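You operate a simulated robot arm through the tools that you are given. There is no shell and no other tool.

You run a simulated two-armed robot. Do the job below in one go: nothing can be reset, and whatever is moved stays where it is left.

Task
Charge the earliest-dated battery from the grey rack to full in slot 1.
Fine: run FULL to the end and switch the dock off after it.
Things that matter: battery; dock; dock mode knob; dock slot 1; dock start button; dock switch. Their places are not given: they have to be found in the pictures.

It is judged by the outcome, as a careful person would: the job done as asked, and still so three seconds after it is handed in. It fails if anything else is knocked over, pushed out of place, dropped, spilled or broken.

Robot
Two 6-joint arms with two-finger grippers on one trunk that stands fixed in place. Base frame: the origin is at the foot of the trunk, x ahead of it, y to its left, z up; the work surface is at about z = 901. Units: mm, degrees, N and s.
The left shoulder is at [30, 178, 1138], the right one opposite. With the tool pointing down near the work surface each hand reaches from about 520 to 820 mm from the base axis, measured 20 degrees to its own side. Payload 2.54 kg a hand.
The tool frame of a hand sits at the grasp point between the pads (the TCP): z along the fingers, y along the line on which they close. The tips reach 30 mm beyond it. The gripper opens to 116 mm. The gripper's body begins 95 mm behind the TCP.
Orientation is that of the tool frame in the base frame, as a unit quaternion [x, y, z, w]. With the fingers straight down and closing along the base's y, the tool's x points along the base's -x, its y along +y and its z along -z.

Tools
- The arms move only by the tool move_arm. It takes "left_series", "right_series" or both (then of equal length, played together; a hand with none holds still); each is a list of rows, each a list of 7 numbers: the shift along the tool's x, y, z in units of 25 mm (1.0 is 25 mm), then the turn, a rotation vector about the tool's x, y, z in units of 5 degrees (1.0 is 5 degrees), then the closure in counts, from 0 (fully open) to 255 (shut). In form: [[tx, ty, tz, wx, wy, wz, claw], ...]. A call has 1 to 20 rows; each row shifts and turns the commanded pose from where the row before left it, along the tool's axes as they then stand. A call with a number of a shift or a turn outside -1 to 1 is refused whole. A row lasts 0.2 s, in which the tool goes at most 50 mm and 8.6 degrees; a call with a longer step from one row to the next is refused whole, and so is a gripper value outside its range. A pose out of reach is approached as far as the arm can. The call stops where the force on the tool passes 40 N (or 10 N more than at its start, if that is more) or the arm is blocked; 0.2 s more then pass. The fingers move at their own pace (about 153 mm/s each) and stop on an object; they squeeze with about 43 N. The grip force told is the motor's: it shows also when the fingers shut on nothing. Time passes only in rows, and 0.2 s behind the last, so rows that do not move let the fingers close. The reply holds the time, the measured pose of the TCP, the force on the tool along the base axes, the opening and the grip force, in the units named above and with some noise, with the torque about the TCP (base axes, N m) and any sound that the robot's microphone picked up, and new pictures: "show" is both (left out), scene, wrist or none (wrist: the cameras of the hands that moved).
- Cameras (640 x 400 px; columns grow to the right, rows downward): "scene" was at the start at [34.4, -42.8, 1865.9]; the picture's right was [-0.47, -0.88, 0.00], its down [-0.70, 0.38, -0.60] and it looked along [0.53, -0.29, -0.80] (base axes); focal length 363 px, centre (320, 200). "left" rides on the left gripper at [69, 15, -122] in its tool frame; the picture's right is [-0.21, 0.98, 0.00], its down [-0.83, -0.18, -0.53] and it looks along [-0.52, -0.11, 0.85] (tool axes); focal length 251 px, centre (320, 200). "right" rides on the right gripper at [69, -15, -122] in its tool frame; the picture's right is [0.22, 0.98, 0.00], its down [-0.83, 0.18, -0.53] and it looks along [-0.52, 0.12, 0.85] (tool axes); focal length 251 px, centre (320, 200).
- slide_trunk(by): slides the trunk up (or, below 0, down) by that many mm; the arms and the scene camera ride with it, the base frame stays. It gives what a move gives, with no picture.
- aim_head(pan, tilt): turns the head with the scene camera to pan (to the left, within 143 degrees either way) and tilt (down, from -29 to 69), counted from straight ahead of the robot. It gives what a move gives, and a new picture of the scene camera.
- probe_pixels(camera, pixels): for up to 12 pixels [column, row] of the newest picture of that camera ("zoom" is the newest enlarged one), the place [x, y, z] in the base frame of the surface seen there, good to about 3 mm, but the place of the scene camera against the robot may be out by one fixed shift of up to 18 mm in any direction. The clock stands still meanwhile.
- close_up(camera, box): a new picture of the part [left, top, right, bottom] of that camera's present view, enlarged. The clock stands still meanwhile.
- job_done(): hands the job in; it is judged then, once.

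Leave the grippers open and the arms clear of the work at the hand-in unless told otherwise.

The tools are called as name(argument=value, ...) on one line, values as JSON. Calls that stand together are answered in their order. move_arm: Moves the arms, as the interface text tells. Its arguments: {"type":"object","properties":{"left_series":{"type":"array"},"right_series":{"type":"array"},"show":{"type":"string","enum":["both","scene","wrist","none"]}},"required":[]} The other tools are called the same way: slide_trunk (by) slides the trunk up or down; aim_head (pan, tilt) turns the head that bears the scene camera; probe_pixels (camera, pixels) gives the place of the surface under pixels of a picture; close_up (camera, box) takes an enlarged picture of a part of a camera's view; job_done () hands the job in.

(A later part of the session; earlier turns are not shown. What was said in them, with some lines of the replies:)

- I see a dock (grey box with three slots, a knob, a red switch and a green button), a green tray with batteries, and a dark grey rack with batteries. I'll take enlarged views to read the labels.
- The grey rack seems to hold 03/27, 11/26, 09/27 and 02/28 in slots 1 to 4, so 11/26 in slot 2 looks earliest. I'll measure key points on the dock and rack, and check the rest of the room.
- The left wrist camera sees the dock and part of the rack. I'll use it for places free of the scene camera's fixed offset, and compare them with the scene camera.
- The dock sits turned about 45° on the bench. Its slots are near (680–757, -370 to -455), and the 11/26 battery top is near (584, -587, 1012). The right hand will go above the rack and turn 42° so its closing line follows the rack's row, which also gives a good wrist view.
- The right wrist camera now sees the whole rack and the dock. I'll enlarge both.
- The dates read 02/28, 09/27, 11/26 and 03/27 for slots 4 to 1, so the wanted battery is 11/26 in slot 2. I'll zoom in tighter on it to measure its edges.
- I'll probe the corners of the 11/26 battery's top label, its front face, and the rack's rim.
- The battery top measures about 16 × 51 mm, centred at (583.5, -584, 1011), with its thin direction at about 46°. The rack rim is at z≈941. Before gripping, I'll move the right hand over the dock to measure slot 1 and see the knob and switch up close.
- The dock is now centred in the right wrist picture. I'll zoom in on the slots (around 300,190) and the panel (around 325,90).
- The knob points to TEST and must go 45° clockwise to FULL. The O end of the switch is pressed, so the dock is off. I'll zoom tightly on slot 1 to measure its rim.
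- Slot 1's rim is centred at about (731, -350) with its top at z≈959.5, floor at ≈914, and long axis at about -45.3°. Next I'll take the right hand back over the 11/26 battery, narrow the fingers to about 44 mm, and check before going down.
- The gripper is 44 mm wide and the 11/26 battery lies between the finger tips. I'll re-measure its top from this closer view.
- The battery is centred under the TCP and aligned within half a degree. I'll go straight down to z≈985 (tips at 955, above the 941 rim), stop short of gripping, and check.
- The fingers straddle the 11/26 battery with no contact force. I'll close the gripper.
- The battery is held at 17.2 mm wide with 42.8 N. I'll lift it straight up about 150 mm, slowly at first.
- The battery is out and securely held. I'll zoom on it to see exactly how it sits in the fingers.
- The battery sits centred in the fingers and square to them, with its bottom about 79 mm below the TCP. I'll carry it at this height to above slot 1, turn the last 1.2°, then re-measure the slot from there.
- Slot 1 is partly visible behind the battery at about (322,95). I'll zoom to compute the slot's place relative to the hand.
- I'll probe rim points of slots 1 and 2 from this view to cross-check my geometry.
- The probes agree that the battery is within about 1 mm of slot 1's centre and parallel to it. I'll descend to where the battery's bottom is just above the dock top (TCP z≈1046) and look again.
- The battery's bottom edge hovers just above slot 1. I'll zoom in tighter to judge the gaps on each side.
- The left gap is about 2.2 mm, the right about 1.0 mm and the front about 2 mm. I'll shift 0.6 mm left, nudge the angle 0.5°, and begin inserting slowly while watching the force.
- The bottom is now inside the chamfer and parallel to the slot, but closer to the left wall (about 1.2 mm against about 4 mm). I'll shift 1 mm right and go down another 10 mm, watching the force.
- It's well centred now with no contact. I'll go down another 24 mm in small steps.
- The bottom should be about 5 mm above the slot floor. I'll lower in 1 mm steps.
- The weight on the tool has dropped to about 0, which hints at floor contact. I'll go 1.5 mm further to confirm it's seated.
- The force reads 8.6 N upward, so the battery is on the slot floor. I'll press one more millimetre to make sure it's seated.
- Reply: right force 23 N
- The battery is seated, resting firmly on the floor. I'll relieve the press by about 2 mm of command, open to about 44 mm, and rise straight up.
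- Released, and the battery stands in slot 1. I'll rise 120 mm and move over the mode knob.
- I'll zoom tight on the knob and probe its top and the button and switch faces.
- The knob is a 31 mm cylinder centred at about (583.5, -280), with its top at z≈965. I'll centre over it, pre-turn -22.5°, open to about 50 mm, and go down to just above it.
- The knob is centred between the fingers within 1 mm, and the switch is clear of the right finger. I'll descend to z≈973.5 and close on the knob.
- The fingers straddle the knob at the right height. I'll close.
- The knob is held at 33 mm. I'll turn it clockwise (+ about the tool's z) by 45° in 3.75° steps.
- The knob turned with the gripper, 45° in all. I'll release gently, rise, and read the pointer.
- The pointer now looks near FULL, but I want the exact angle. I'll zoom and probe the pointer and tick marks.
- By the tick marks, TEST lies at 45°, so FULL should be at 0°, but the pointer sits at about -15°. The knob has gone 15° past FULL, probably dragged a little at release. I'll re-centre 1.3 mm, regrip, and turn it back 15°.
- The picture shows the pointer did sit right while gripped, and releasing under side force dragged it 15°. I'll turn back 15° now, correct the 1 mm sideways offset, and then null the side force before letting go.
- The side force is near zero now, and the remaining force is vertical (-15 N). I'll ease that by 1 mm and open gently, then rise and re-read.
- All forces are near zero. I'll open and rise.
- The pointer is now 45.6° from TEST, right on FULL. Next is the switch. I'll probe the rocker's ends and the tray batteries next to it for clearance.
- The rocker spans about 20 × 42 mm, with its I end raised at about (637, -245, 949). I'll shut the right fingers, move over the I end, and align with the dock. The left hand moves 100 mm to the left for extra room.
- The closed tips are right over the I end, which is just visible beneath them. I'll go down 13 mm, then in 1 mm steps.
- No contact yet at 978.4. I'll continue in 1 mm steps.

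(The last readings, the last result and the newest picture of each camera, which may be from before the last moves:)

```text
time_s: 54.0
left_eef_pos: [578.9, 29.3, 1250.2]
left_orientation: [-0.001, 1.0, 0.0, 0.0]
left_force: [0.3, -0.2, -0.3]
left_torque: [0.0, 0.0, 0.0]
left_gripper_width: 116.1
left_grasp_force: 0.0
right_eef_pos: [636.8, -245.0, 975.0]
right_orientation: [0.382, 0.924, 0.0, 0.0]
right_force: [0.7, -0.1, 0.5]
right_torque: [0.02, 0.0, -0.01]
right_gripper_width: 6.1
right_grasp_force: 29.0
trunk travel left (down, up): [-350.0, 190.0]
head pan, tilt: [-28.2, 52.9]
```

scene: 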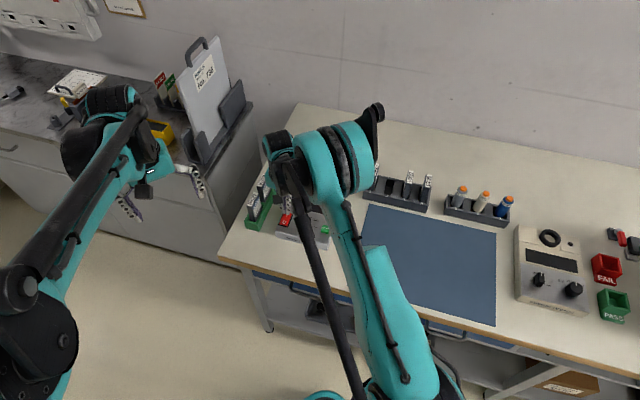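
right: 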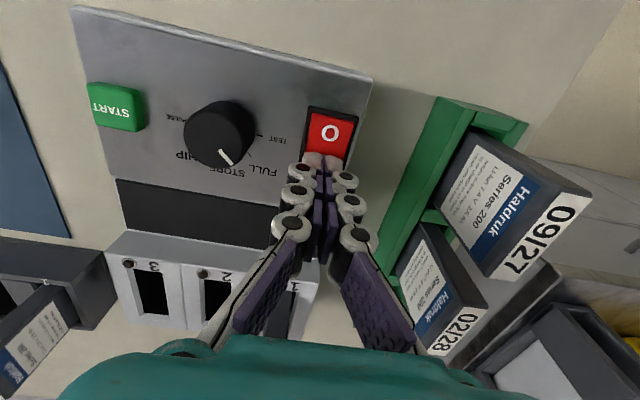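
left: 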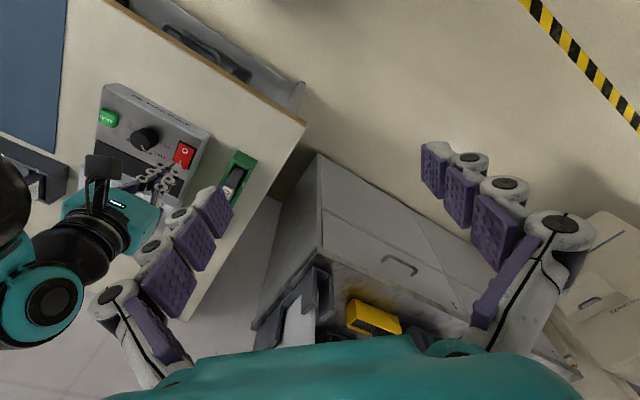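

The gripper width reads 6.1 mm though the fingers look shut. I'll look closer.

close_up(camera="right", box=[270, 90, 390, 190])

close_up(camera="left", box=[60, 60, 260, 240])

```text
4.00 times, centred on (330, 140) of right
```

zoom: 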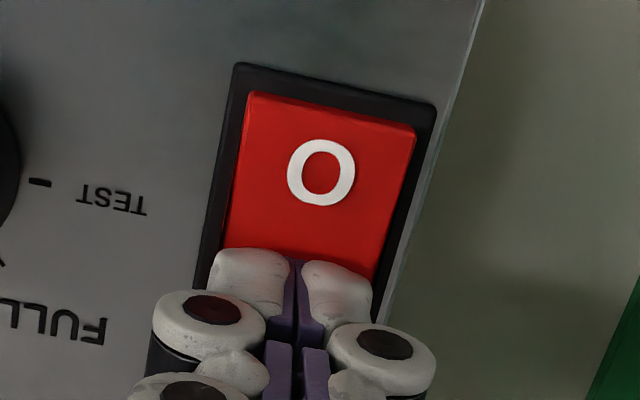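

```text
2.22 times, centred on (160, 150) of left
```

zoom: 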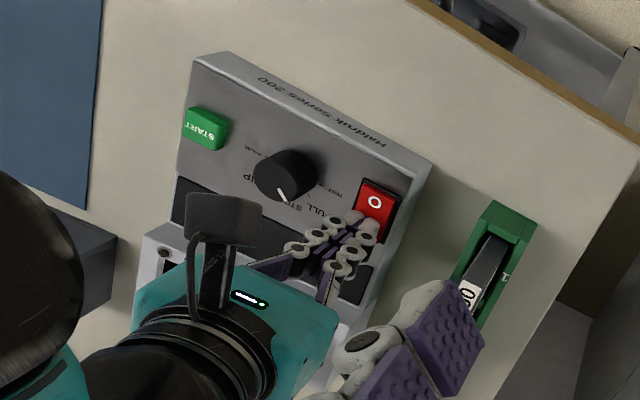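

probe_pixels(camera="zoom", pixels=[[320, 172], [330, 120], [270, 110], [390, 150], [260, 230], [350, 250], [250, 170], [60, 250], [225, 150], [410, 200], [240, 70], [300, 220]])

close_up(camera="right", box=[100, 160, 300, 260])

```text
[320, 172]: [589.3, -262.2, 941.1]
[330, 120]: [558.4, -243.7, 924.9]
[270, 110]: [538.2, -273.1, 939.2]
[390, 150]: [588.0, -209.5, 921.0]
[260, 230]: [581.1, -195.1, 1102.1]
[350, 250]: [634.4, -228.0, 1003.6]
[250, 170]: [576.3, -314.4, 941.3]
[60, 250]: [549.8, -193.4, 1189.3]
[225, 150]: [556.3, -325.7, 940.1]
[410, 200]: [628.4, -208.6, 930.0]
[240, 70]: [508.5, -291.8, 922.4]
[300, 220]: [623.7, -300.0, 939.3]
```

```text
3.20 times, centred on (200, 210) of right
```

zoom: 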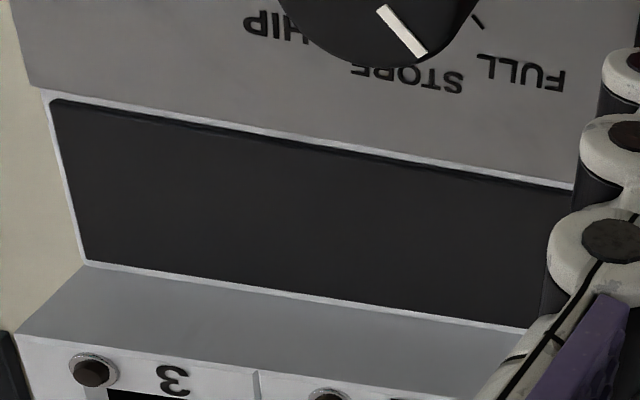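

That probe used the left picture by mistake. The display is still dark. I'll probe the rocker in the right wrist picture.

probe_pixels(camera="right", pixels=[[330, 133], [332, 119], [318, 118], [346, 125], [327, 145], [320, 140], [336, 148], [308, 125], [322, 162], [337, 165], [315, 155], [342, 135]])

```text
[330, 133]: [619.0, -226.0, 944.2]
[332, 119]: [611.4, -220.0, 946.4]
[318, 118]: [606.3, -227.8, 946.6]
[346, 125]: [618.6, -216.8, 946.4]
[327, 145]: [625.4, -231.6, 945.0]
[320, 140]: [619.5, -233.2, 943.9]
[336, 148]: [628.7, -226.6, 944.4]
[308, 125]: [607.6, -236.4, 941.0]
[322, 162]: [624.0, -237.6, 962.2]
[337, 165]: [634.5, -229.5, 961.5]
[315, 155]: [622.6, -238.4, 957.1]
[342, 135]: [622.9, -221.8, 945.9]
```

The O end is still low, so it hasn't flipped. I'll take a still reading to see whether the 6.1 mm was a passing value.

move_arm(right_series=[[0, 0, 0, 0, 0, 0, 255], [0, 0, 0, 0, 0, 0, 255]], show="none")

```text
time_s: 54.6
left_eef_pos: [577.9, 29.5, 1250.9]
left_orientation: [0.0, 1.0, 0.0, 0.0]
left_force: [-0.2, -0.5, -0.1]
left_torque: [0.0, 0.03, 0.01]
left_gripper_width: 116.0
left_grasp_force: 0.1
right_eef_pos: [636.0, -244.0, 974.8]
right_orientation: [0.383, 0.924, 0.0, 0.0]
right_force: [-0.2, -0.2, 0.4]
right_torque: [0.04, -0.01, 0.01]
right_gripper_width: 6.1
right_grasp_force: 28.7
trunk travel left (down, up): [-350.0, 190.0]
head pan, tilt: [-28.2, 52.9]
```

The reading is steady at 6.1 mm with almost no vertical force. I'll press on gently in 1 mm steps, watching force, width and display.

move_arm(right_series=[[0, 0, 0.04, 0, 0, 0, 255], [0, 0, 0.04, 0, 0, 0, 255], [0, 0, 0, 0, 0, 0, 255]], show="wrist")

close_up(camera="right", box=[270, 90, 390, 190])

```text
time_s: 55.4
left_eef_pos: [578.7, 28.9, 1250.2]
left_orientation: [0.0, 1.0, 0.0, 0.0]
left_force: [0.5, 0.8, 0.5]
left_torque: [0.01, -0.02, 0.03]
left_gripper_width: 115.9
left_grasp_force: 0.1
right_eef_pos: [636.5, -246.1, 974.1]
right_orientation: [0.382, 0.924, 0.0, 0.001]
right_force: [5.9, -4.2, 19.4]
right_torque: [0.01, -0.03, -0.01]
right_gripper_width: 5.8
right_grasp_force: 28.4
trunk travel left (down, up): [-350.0, 190.0]
head pan, tilt: [-28.2, 52.9]
```

right: 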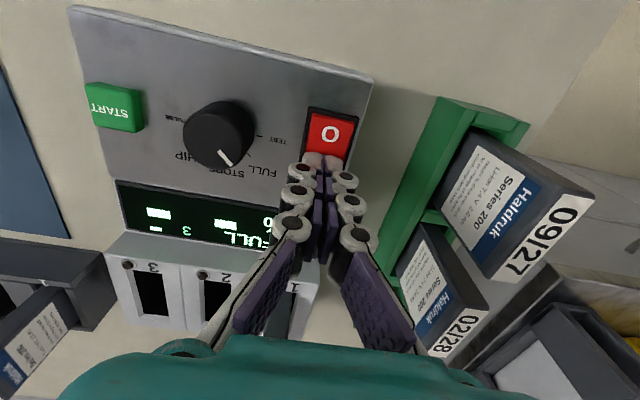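

```text
4.00 times, centred on (330, 140) of right
```

zoom: 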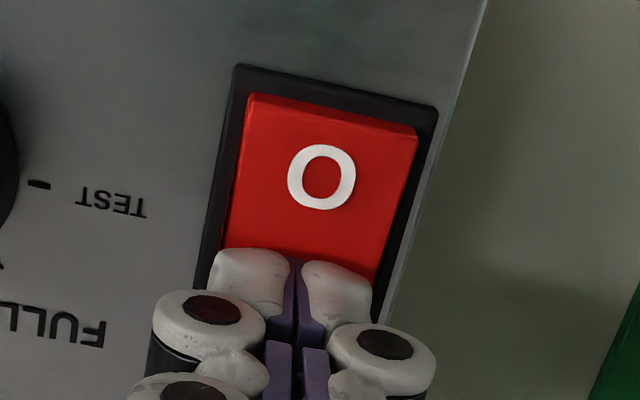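

The display lit up, so the dock is on and shows FULL. I'll rise and read the display.

move_arm(right_series=[[0, 0, -0.3, 0, 0, 0, 255], [0, 0, -0.5, 0, 0, 0, 255], [0, 0, -0.6, 0, 0, 0, 255], [0, 0, -0.6, 0, 0, 0, 255], [0, 0, -0.6, 0, 0, 0, 255], [0, 0, -0.6, 0, 0, 0, 255], [0, 0, 0, 0, 0, 0, 255]], show="wrist")

close_up(camera="right", box=[100, 60, 380, 260])

close_up(camera="scene", box=[250, 170, 370, 250])

```text
time_s: 57.0
left_eef_pos: [578.7, 27.9, 1248.7]
left_orientation: [0.0, 1.0, -0.001, 0.0]
left_force: [0.0, 0.6, 0.3]
left_torque: [0.02, 0.0, 0.02]
left_gripper_width: 116.0
left_grasp_force: 0.1
right_eef_pos: [637.4, -244.8, 1053.4]
right_orientation: [0.382, 0.924, 0.0, 0.0]
right_force: [-0.6, 0.8, 0.4]
right_torque: [0.02, 0.02, -0.02]
right_gripper_width: 0.0
right_grasp_force: 28.8
trunk travel left (down, up): [-350.0, 190.0]
head pan, tilt: [-28.2, 52.9]
```

right: 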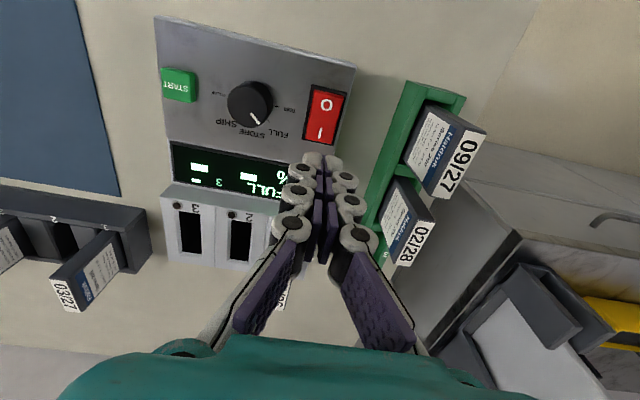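

```text
2.00 times, centred on (240, 160) of right
```

zoom: 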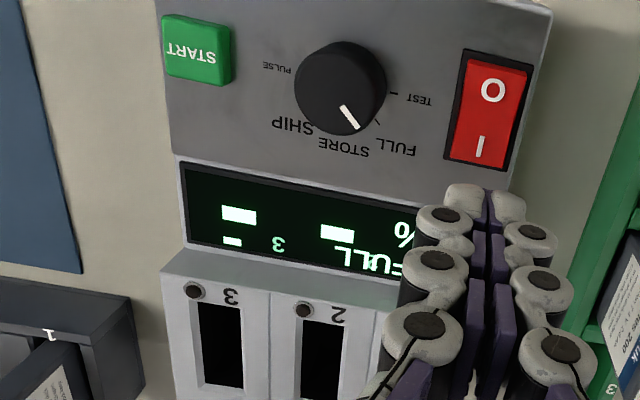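

```text
5.00 times, centred on (310, 210) of scene
```

zoom: 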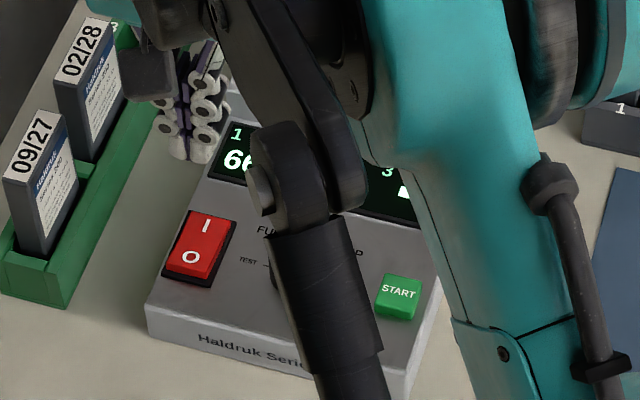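

The display reads slot 1 at 6?% with mode FULL and dashes for slots 2 and 3. I'll move over the START button at about (539.5, -322).

move_arm(right_series=[[0.083, -0.703, 0, 0, 0, 0, 255], [0.083, -0.703, 0, 0, 0, 0, 255], [0.083, -0.703, 0, 0, 0, 0, 255], [0.083, -0.703, 0, 0, 0, 0, 255], [0.083, -0.703, 0, 0, 0, 0, 255], [0.083, -0.703, 0, 0, 0, 0, 255], [0.083, -0.703, 0, 0, 0, 0, 255], [0, 0, 0.6, 0, 0, 0, 255], [0, 0, 0.6, 0, 0, 0, 255], [0, 0, 0.6, 0, 0, 0, 255], [0, 0, 0.4, 0, 0, 0, 255], [0, 0, 0, 0, 0, 0, 255]], show="both")

close_up(camera="right", box=[240, 90, 540, 280])

```text
time_s: 59.6
left_eef_pos: [578.7, 28.5, 1250.0]
left_orientation: [0.001, 1.0, 0.0, 0.0]
left_force: [-0.2, -0.2, 0.1]
left_torque: [0.0, -0.02, 0.01]
left_gripper_width: 116.1
left_grasp_force: 0.0
right_eef_pos: [539.4, -320.3, 998.8]
right_orientation: [0.383, 0.924, 0.0, 0.0]
right_force: [0.0, 0.2, 0.6]
right_torque: [-0.01, 0.0, -0.01]
right_gripper_width: 0.0
right_grasp_force: 28.1
trunk travel left (down, up): [-350.0, 190.0]
head pan, tilt: [-28.2, 52.9]
```

scene: 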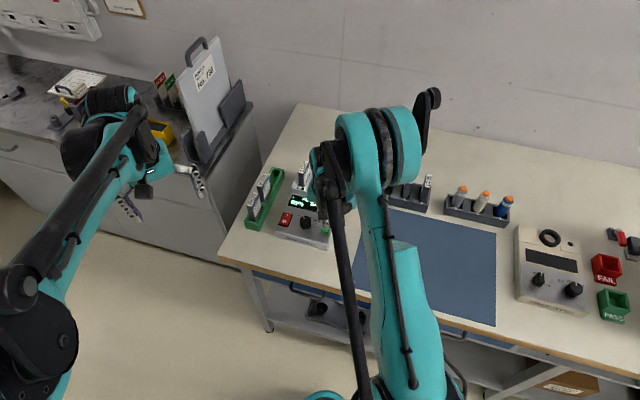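
right: 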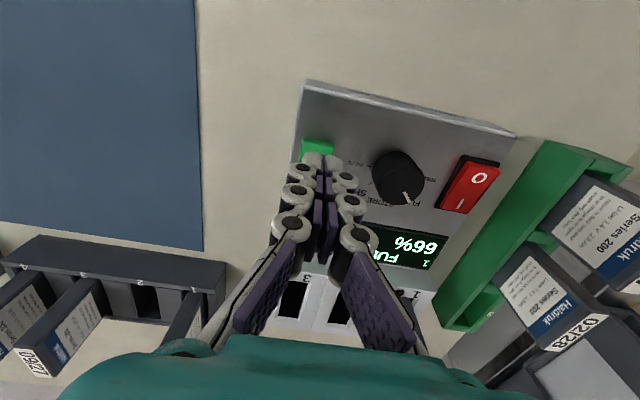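

```text
2.11 times, centred on (390, 185) of right
```

zoom: 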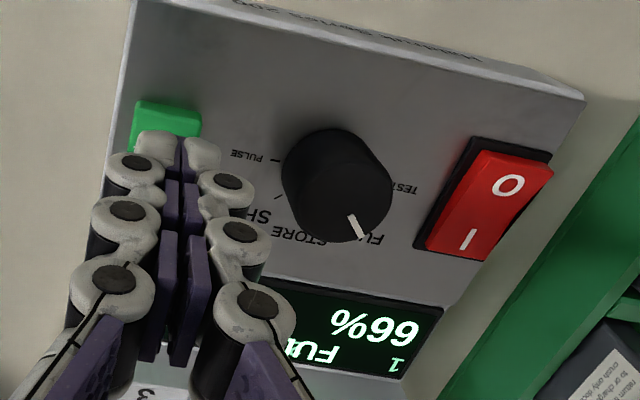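

The display clearly reads slot 1, 66 %, FULL. The tips are above START, so I'll go down 17 mm and then in small steps.

move_arm(right_series=[[0, -0.03, 0.3, 0, 0, 0, 255], [0, 0, 0.3, 0, 0, 0, 255], [0, 0, 0.08, 0, 0, 0, 255], [0, 0, 0.04, 0, 0, 0, 255], [0, 0, 0.04, 0, 0, 0, 255], [0, 0, 0, 0, 0, 0, 255]], show="wrist")

```text
time_s: 61.0
left_eef_pos: [578.5, 29.4, 1250.4]
left_orientation: [0.0, 1.0, 0.0, 0.0]
left_force: [0.2, -0.2, 0.2]
left_torque: [-0.03, 0.0, 0.0]
left_gripper_width: 116.0
left_grasp_force: 0.0
right_eef_pos: [538.1, -321.9, 980.0]
right_orientation: [0.383, 0.924, 0.0, 0.0]
right_force: [-0.2, 0.6, 0.4]
right_torque: [-0.04, -0.01, -0.01]
right_gripper_width: 0.3
right_grasp_force: 28.9
trunk travel left (down, up): [-350.0, 190.0]
head pan, tilt: [-28.2, 52.9]
```

right: 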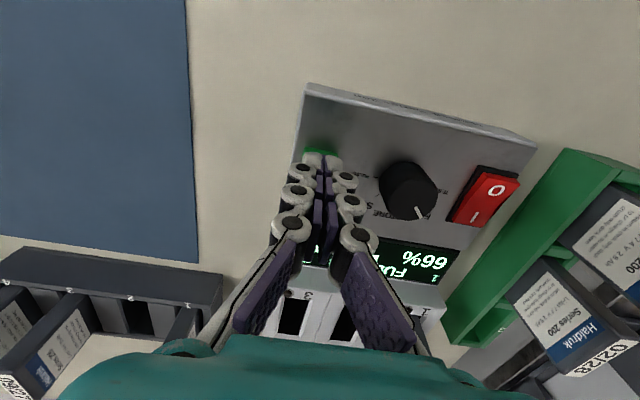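

move_arm(right_series=[[0, 0, 0.04, 0, 0, 0, 255], [0, 0, 0.04, 0, 0, 0, 255], [0, 0, 0.04, 0, 0, 0, 255], [0, 0, 0, 0, 0, 0, 255]], show="wrist")

```text
time_s: 62.0
left_eef_pos: [579.0, 29.5, 1249.7]
left_orientation: [0.0, 1.0, -0.001, 0.0]
left_force: [-0.5, -0.1, 0.0]
left_torque: [-0.02, -0.03, 0.02]
left_gripper_width: 115.9
left_grasp_force: 0.0
right_eef_pos: [539.4, -322.4, 976.0]
right_orientation: [0.383, 0.924, 0.0, 0.001]
right_force: [-0.8, -0.1, -0.4]
right_torque: [-0.02, -0.02, -0.01]
right_gripper_width: 0.1
right_grasp_force: 28.7
trunk travel left (down, up): [-350.0, 190.0]
head pan, tilt: [-28.2, 52.9]
```

right: 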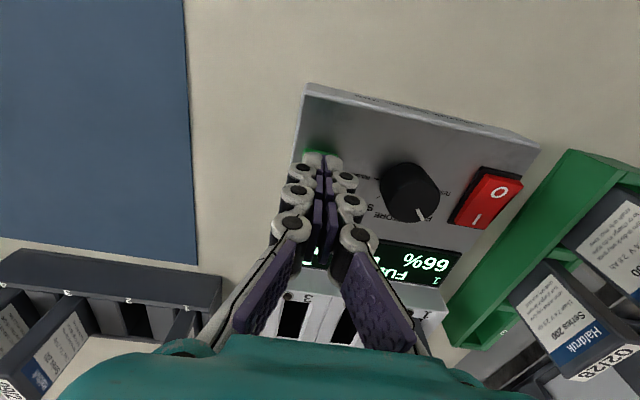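

No contact yet at 976. I'll continue in 1 mm steps.

move_arm(right_series=[[0, 0, 0.04, 0, 0, 0, 255], [0, 0, 0.04, 0, 0, 0, 255], [0, 0, 0.04, 0, 0, 0, 255], [0, 0, 0, 0, 0, 0, 255]], show="wrist")

```text
time_s: 63.0
left_eef_pos: [579.0, 28.0, 1250.2]
left_orientation: [0.0, 1.0, 0.0, -0.001]
left_force: [-0.4, -0.4, 0.3]
left_torque: [0.01, 0.0, -0.01]
left_gripper_width: 115.9
left_grasp_force: 0.1
right_eef_pos: [538.4, -322.4, 974.4]
right_orientation: [0.383, 0.924, 0.0, 0.001]
right_force: [0.9, 0.2, 1.1]
right_torque: [-0.01, -0.03, -0.01]
right_gripper_width: 5.8
right_grasp_force: 28.6
trunk travel left (down, up): [-350.0, 190.0]
head pan, tilt: [-28.2, 52.9]
```

right: 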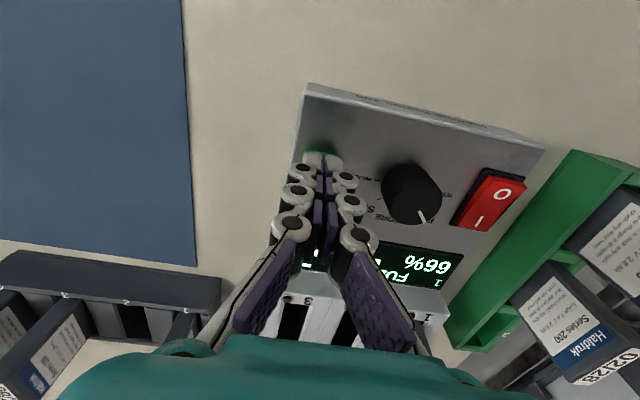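

The fingers splay about 6 mm on contact, as they did at the switch. I'll press further, 1 mm at a time.

move_arm(right_series=[[0, 0, 0.04, 0, 0, 0, 255], [0, 0, 0.04, 0, 0, 0, 255], [0, 0, 0, 0, 0, 0, 255]], show="wrist")

close_up(camera="right", box=[280, 130, 520, 330])

```text
time_s: 63.8
left_eef_pos: [578.4, 28.2, 1250.4]
left_orientation: [0.001, 1.0, 0.001, 0.0]
left_force: [0.3, -0.1, 0.7]
left_torque: [-0.02, 0.01, 0.0]
left_gripper_width: 116.1
left_grasp_force: 0.0
right_eef_pos: [539.0, -322.0, 970.2]
right_orientation: [0.383, 0.924, 0.0, 0.0]
right_force: [1.2, -0.4, 3.2]
right_torque: [0.0, -0.02, 0.05]
right_gripper_width: 6.0
right_grasp_force: 28.1
trunk travel left (down, up): [-350.0, 190.0]
head pan, tilt: [-28.2, 52.9]
heard: click
```

right: 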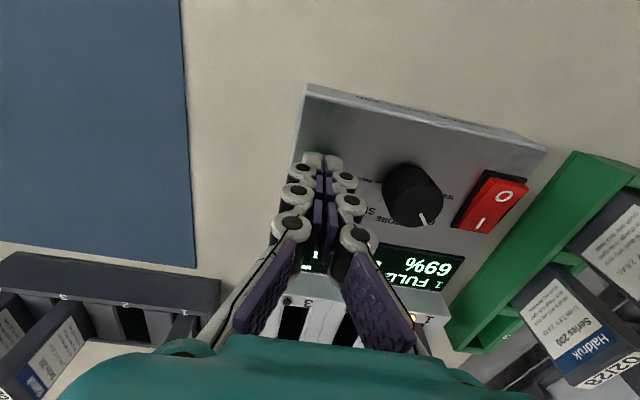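

```text
2.00 times, centred on (400, 230) of right
```

zoom: 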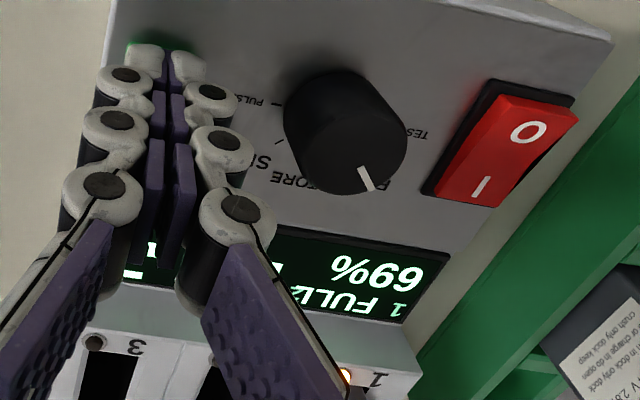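

A click was heard, the percentage rises (69 %), and slot 1's lamp is lit. I'll rise off the button and wait while watching the display.

move_arm(right_series=[[0, 0, -0.3, 0, 0, 0, 255], [0, 0, -0.5, 0, 0, 0, 255], [0, 0, -0.7, 0, 0, 0, 255], [0, 0, -0.7, 0, 0, 0, 255], [0, 0, -0.7, 0, 0, 0, 255], [0, 0, -0.7, 0, 0, 0, 255], [0, 0, 0, 0, 0, 0, 255]], show="both")

close_up(camera="right", box=[260, 100, 500, 290])

```text
time_s: 65.4
left_eef_pos: [579.2, 28.5, 1249.0]
left_orientation: [0.0, 1.0, 0.0, 0.001]
left_force: [-0.7, -1.3, 0.0]
left_torque: [-0.02, 0.03, 0.0]
left_gripper_width: 115.9
left_grasp_force: 0.0
right_eef_pos: [537.8, -321.5, 1060.8]
right_orientation: [0.383, 0.924, 0.0, 0.0]
right_force: [-0.3, -1.2, 0.1]
right_torque: [-0.03, -0.01, 0.0]
right_gripper_width: 0.1
right_grasp_force: 28.5
trunk travel left (down, up): [-350.0, 190.0]
head pan, tilt: [-28.2, 52.9]
```

scene: 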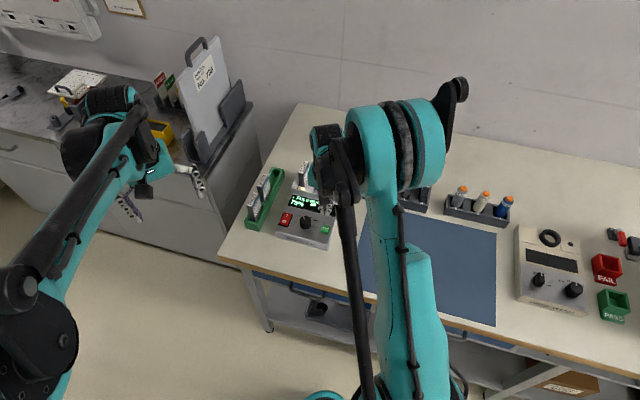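
right: 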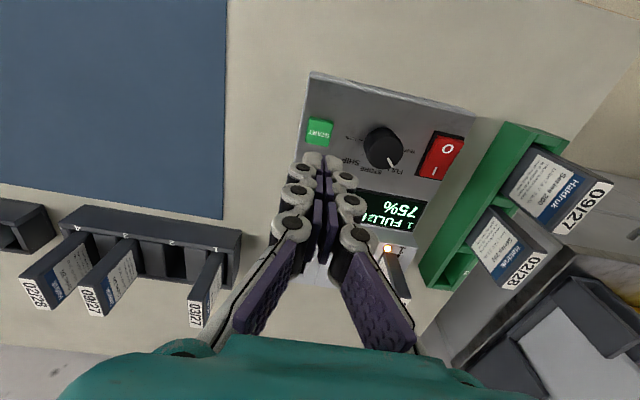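

```text
2.11 times, centred on (380, 195) of right
```

zoom: 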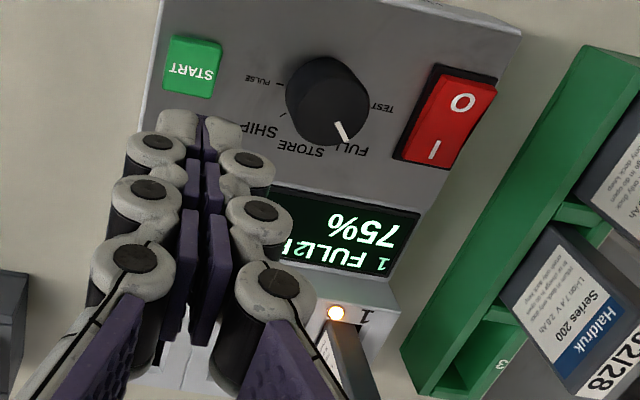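

It reads 75 % after about 2 s, about 3–4 % per second, with the lamp orange. I'll hold still and wait.

move_arm(right_series=[[0, 0, 0, 0, 0, 0, 255], [0, 0, 0, 0, 0, 0, 255], [0, 0, 0, 0, 0, 0, 255], [0, 0, 0, 0, 0, 0, 255], [0, 0, 0, 0, 0, 0, 255], [0, 0, 0, 0, 0, 0, 255], [0, 0, 0, 0, 0, 0, 255], [0, 0, 0, 0, 0, 0, 255], [0, 0, 0, 0, 0, 0, 255], [0, 0, 0, 0, 0, 0, 255], [0, 0, 0, 0, 0, 0, 255], [0, 0, 0, 0, 0, 0, 255], [0, 0, 0, 0, 0, 0, 255], [0, 0, 0, 0, 0, 0, 255], [0, 0, 0, 0, 0, 0, 255], [0, 0, 0, 0, 0, 0, 255], [0, 0, 0, 0, 0, 0, 255], [0, 0, 0, 0, 0, 0, 255]], show="none")

close_up(camera="right", box=[340, 160, 440, 280])

```text
time_s: 69.2
left_eef_pos: [579.2, 29.1, 1249.1]
left_orientation: [0.0, 1.0, 0.0, -0.001]
left_force: [0.4, -1.0, 0.3]
left_torque: [0.02, 0.0, -0.02]
left_gripper_width: 115.7
left_grasp_force: 0.1
right_eef_pos: [536.9, -321.8, 1061.0]
right_orientation: [0.383, 0.924, 0.0, -0.001]
right_force: [0.4, 0.7, -0.9]
right_torque: [-0.01, 0.0, 0.01]
right_gripper_width: 0.0
right_grasp_force: 28.3
trunk travel left (down, up): [-350.0, 190.0]
head pan, tilt: [-28.2, 52.9]
```

```text
3.33 times, centred on (390, 220) of right
```

zoom: 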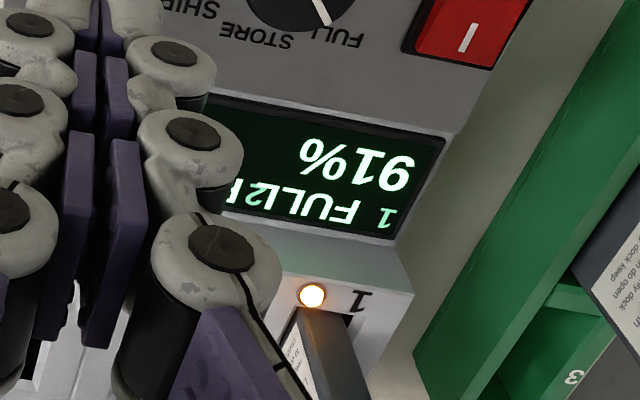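

It reads 91 % and is still charging. I'll wait about 3 s more.

move_arm(right_series=[[0, 0, 0, 0, 0, 0, 255], [0, 0, 0, 0, 0, 0, 255], [0, 0, 0, 0, 0, 0, 255], [0, 0, 0, 0, 0, 0, 255], [0, 0, 0, 0, 0, 0, 255], [0, 0, 0, 0, 0, 0, 255], [0, 0, 0, 0, 0, 0, 255], [0, 0, 0, 0, 0, 0, 255], [0, 0, 0, 0, 0, 0, 255], [0, 0, 0, 0, 0, 0, 255], [0, 0, 0, 0, 0, 0, 255], [0, 0, 0, 0, 0, 0, 255], [0, 0, 0, 0, 0, 0, 255], [0, 0, 0, 0, 0, 0, 255]], show="none")

close_up(camera="right", box=[340, 160, 440, 280])

```text
time_s: 72.2
left_eef_pos: [579.6, 29.5, 1250.5]
left_orientation: [0.0, 1.0, 0.0, 0.0]
left_force: [0.3, 0.7, -0.2]
left_torque: [0.02, 0.04, 0.04]
left_gripper_width: 115.9
left_grasp_force: 0.1
right_eef_pos: [538.0, -322.8, 1061.6]
right_orientation: [0.382, 0.924, 0.001, 0.0]
right_force: [0.2, 0.4, -0.2]
right_torque: [0.04, -0.01, -0.01]
right_gripper_width: 0.0
right_grasp_force: 29.1
trunk travel left (down, up): [-350.0, 190.0]
head pan, tilt: [-28.2, 52.9]
```

```text
3.33 times, centred on (390, 220) of right
```

zoom: 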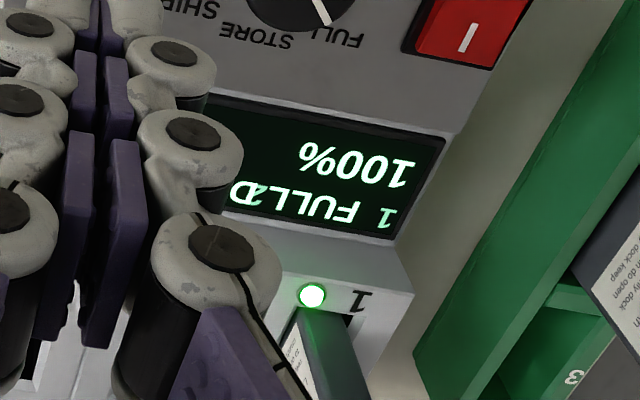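

It reads 100 %, the lamp is green, and the status has changed from R… to D… (done). I'll move over the O end of the switch and read the full display on the way.

move_arm(right_series=[[0.075, 0.71, 0, 0, 0, 0, 255], [0.075, 0.71, 0, 0, 0, 0, 255], [0.075, 0.71, 0, 0, 0, 0, 255], [0.075, 0.71, 0, 0, 0, 0, 255], [0.075, 0.71, 0, 0, 0, 0, 255], [0.075, 0.71, 0, 0, 0, 0, 255], [0.075, 0.71, 0, 0, 0, 0, 255], [0, 0, 0, 0, 0, 0, 255]], show="both")

close_up(camera="right", box=[140, 60, 400, 260])

close_up(camera="scene", box=[240, 150, 360, 250])

```text
time_s: 74.0
left_eef_pos: [579.8, 29.0, 1250.0]
left_orientation: [0.0, 1.0, -0.001, 0.0]
left_force: [-0.7, -0.6, -0.5]
left_torque: [0.02, -0.02, 0.03]
left_gripper_width: 116.1
left_grasp_force: 0.0
right_eef_pos: [616.7, -225.2, 1062.2]
right_orientation: [0.383, 0.924, 0.001, 0.001]
right_force: [0.1, -0.1, 0.4]
right_torque: [-0.01, -0.05, 0.0]
right_gripper_width: 0.0
right_grasp_force: 29.1
trunk travel left (down, up): [-350.0, 190.0]
head pan, tilt: [-28.2, 52.9]
```

scene: 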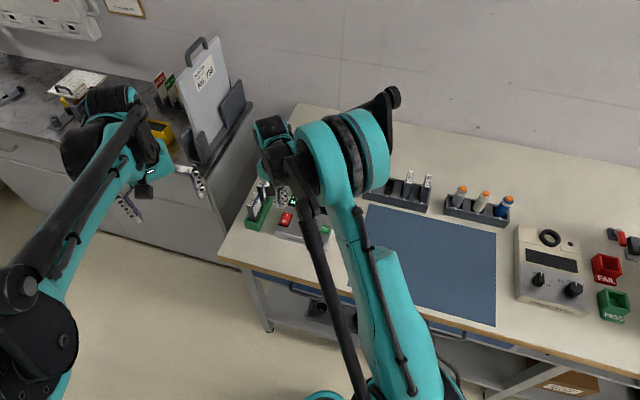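
right: 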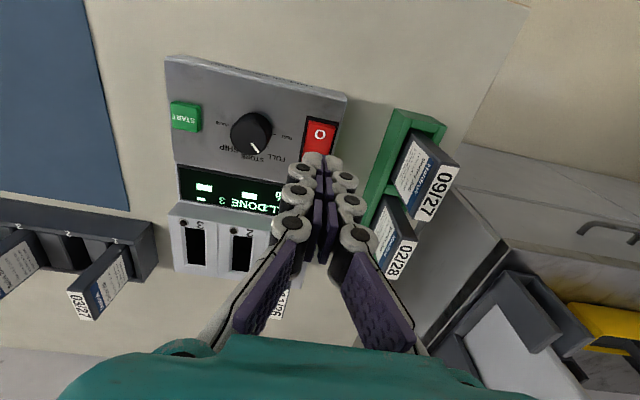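

```text
2.00 times, centred on (270, 160) of right
```

zoom: 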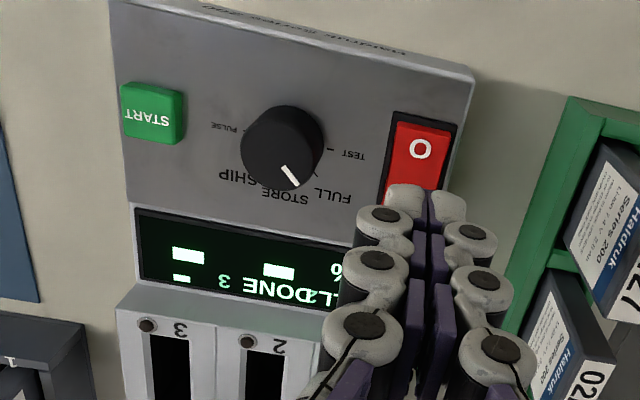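

```text
4.00 times, centred on (300, 200) of scene
```

zoom: 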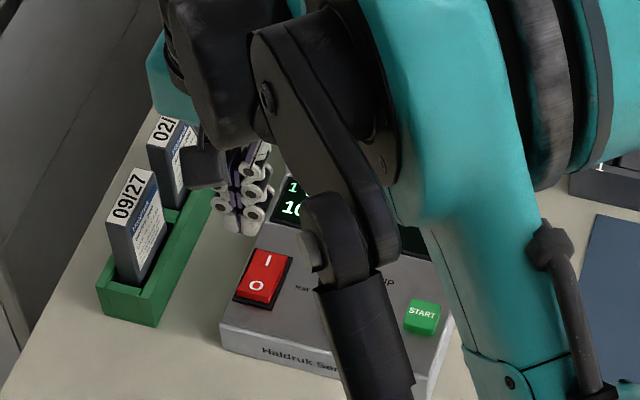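

The display reads FULL DONE. Now to switch off: I'll descend over the O end and press it.

move_arm(right_series=[[0, 0, 0.7, 0, 0, 0, 255], [0, 0, 0.7, 0, 0, 0, 255], [0, 0, 0.7, 0, 0, 0, 255], [0, 0, 0.6, 0, 0, 0, 255], [0, 0, 0.4, 0, 0, 0, 255], [0, 0, 0.08, 0, 0, 0, 255], [0, 0, 0.08, 0, 0, 0, 255], [0, 0, 0, 0, 0, 0, 255]], show="wrist")

close_up(camera="right", box=[240, 90, 400, 220])

```text
time_s: 75.8
left_eef_pos: [578.0, 29.1, 1250.3]
left_orientation: [0.0, 1.0, 0.0, 0.0]
left_force: [-1.2, -1.0, 0.2]
left_torque: [0.0, -0.02, -0.03]
left_gripper_width: 115.9
left_grasp_force: 0.1
right_eef_pos: [618.1, -223.7, 980.4]
right_orientation: [0.383, 0.924, 0.0, 0.0]
right_force: [0.0, -0.3, -0.4]
right_torque: [-0.01, 0.0, 0.04]
right_gripper_width: 0.0
right_grasp_force: 29.1
trunk travel left (down, up): [-350.0, 190.0]
head pan, tilt: [-28.2, 52.9]
```

right: 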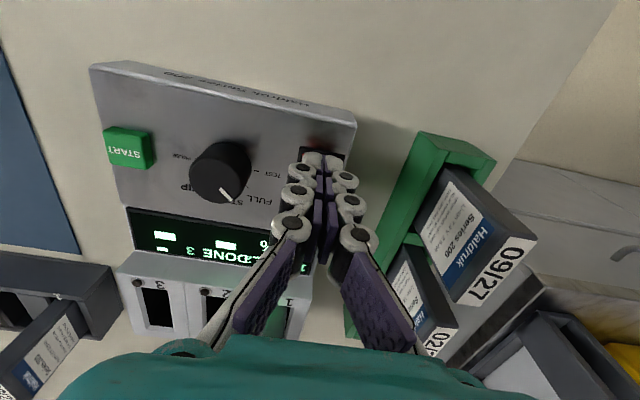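

```text
3.08 times, centred on (320, 155) of right
```

zoom: 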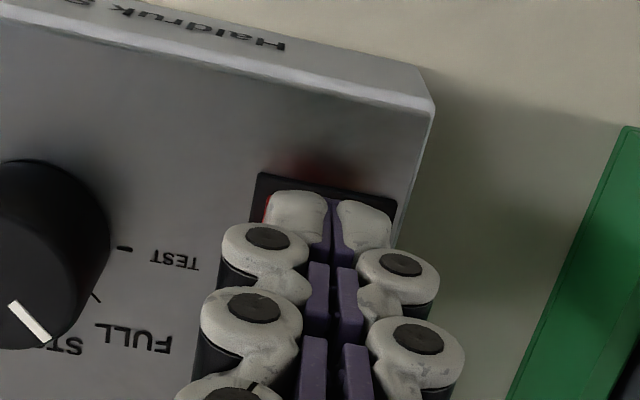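

The tips cover the O end. I'll press down in 1 mm steps.

move_arm(right_series=[[0, 0, 0.04, 0, 0, 0, 255], [0, 0, 0.04, 0, 0, 0, 255], [0, 0, 0.04, 0, 0, 0, 255], [0, 0, 0.04, 0, 0, 0, 255], [0, 0, 0, 0, 0, 0, 255]], show="wrist")

```text
time_s: 77.0
left_eef_pos: [578.0, 29.2, 1249.1]
left_orientation: [0.0, 1.0, 0.0, 0.0]
left_force: [0.2, -0.5, 0.0]
left_torque: [0.01, 0.02, 0.02]
left_gripper_width: 115.9
left_grasp_force: 0.1
right_eef_pos: [616.6, -224.7, 975.8]
right_orientation: [0.383, 0.924, 0.0, -0.001]
right_force: [0.9, -0.5, 0.7]
right_torque: [-0.03, 0.0, -0.01]
right_gripper_width: 0.1
right_grasp_force: 28.7
trunk travel left (down, up): [-350.0, 190.0]
head pan, tilt: [-28.2, 52.9]
```

right: 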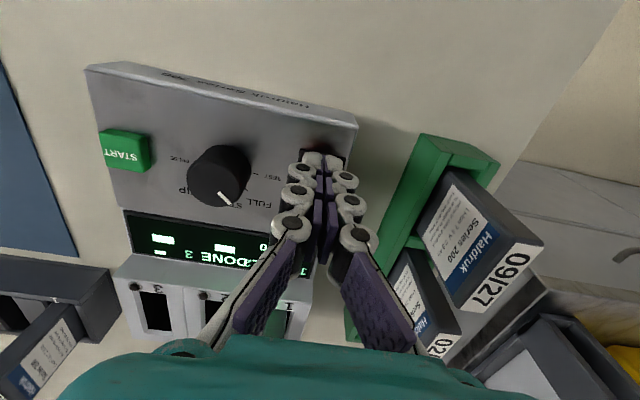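

move_arm(right_series=[[0, 0, 0.04, 0, 0, 0, 255], [0, 0, 0.04, 0, 0, 0, 255], [0, 0, 0.04, 0, 0, 0, 255], [0, 0, 0, 0, 0, 0, 255]], show="wrist")

```text
time_s: 78.0
left_eef_pos: [579.0, 30.0, 1249.9]
left_orientation: [0.0, 1.0, 0.001, -0.001]
left_force: [0.0, 0.4, 0.5]
left_torque: [-0.01, 0.0, 0.04]
left_gripper_width: 116.3
left_grasp_force: 0.0
right_eef_pos: [617.7, -224.4, 974.3]
right_orientation: [0.382, 0.924, 0.0, 0.0]
right_force: [4.4, -2.8, 15.2]
right_torque: [-0.19, -0.26, 0.05]
right_gripper_width: 6.0
right_grasp_force: 28.5
trunk travel left (down, up): [-350.0, 190.0]
head pan, tilt: [-28.2, 52.9]
```

right: 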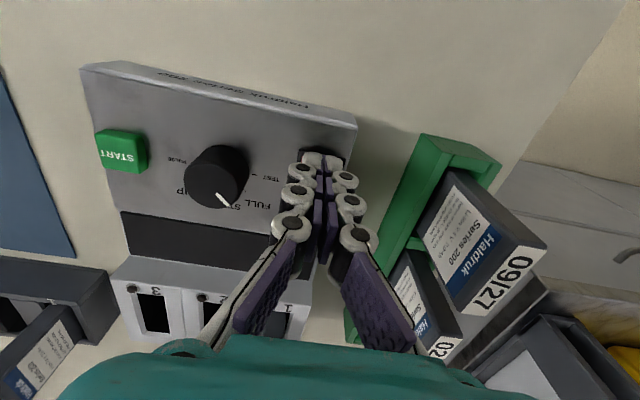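

The display went dark, so the dock is off. I'll rise clear, back the hand away, and open the gripper.

move_arm(right_series=[[0, 0, -0.4, 0, 0, 0, 255], [0, 0, -0.8, 0, 0, 0, 255], [0, 0, -0.8, 0, 0, 0, 255], [0, 0, -0.8, 0, 0, 0, 255], [0, 0, -0.8, 0, 0, 0, 255], [0, 0, -0.8, 0, 0, 0, 255], [0, 0, -0.8, 0, 0, 0, 255], [0, 0, -0.8, 0, 0, 0, 255], [0, 0, -0.8, 0, 0, 0, 255], [0.318, -0.91, -0.3, 0, 0, 0, 255], [0.318, -0.91, -0.3, 0, 0, 0, 200], [0.318, -0.91, -0.3, 0, 0, 0, 100], [0.318, -0.91, -0.3, 0, 0, 0, 0], [0.318, -0.91, -0.3, 0, 0, 0, 0], [0.318, -0.91, -0.3, 0, 0, 0, 0], [0.318, -0.91, -0.3, 0, 0, 0, 0], [0.318, -0.91, -0.3, 0, 0, 0, 0], [0.318, -0.91, -0.3, 0, 0, 0, 0], [0.318, -0.91, -0.3, 0, 0, 0, 0], [0, 0, 0, 0, 0, 0, 0]], show="both")

close_up(camera="scene", box=[230, 140, 390, 260])

close_up(camera="left", box=[0, 60, 260, 240])

```text
time_s: 82.2
left_eef_pos: [580.1, 29.1, 1250.3]
left_orientation: [0.0, 1.0, 0.001, 0.0]
left_force: [0.3, 0.4, 0.0]
left_torque: [-0.01, 0.02, 0.01]
left_gripper_width: 116.1
left_grasp_force: 0.0
right_eef_pos: [400.0, -328.6, 1217.5]
right_orientation: [0.383, 0.924, 0.001, 0.001]
right_force: [0.0, -0.5, -0.8]
right_torque: [0.01, 0.04, -0.03]
right_gripper_width: 116.0
right_grasp_force: 0.1
trunk travel left (down, up): [-350.0, 190.0]
head pan, tilt: [-28.2, 52.9]
```

scene: 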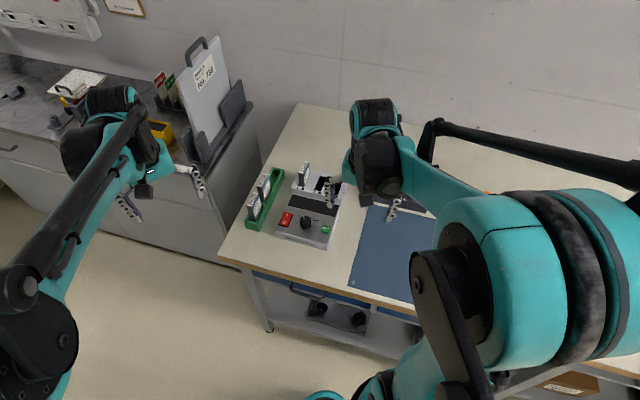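
right: 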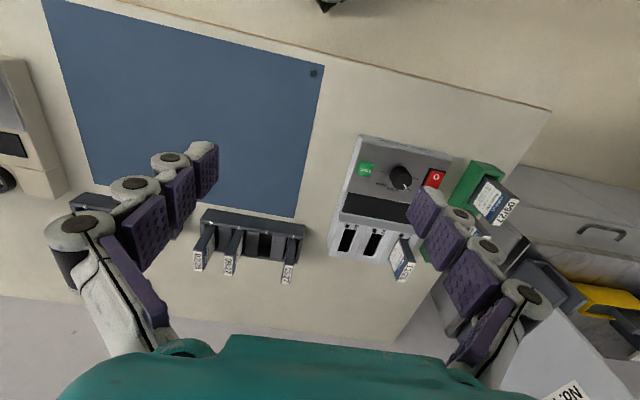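

```text
3.33 times, centred on (310, 200) of scene
```

zoom: 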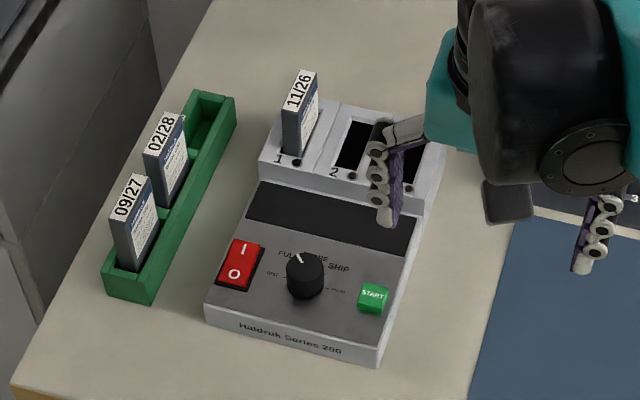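

```text
2.22 times, centred on (130, 150) of left
```

zoom: 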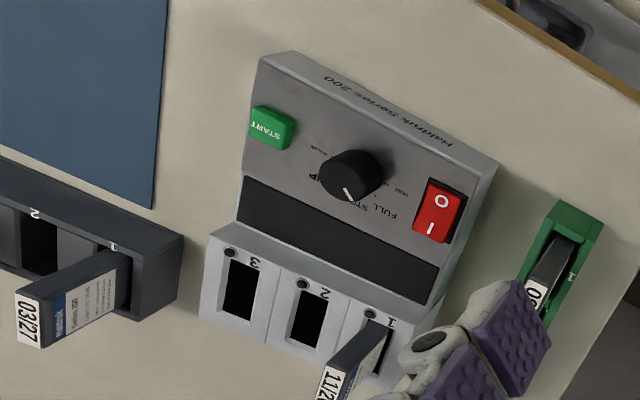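

The 11/26 battery stands in slot 1 and the dock is dark with O pressed. The other batteries and racks are unmoved, both grippers are open, and the arms are clear. I'm handing the job in.

job_done()

```text
The job is handed in.
```

The 11/26 battery, the earliest-dated one in the grey rack, is charged to 100 % and stands in dock slot 1. I let FULL run until the display read FULL DONE, then switched the dock off, and the display went dark.

The mode knob went 15° past FULL on the first turn, so I turned it back to FULL before switching the dock on.

In the last pictures the other batteries, the racks and the dock look undisturbed. Both grippers are open and the arms are clear of the bench. I handed the job in; no verdict came back.
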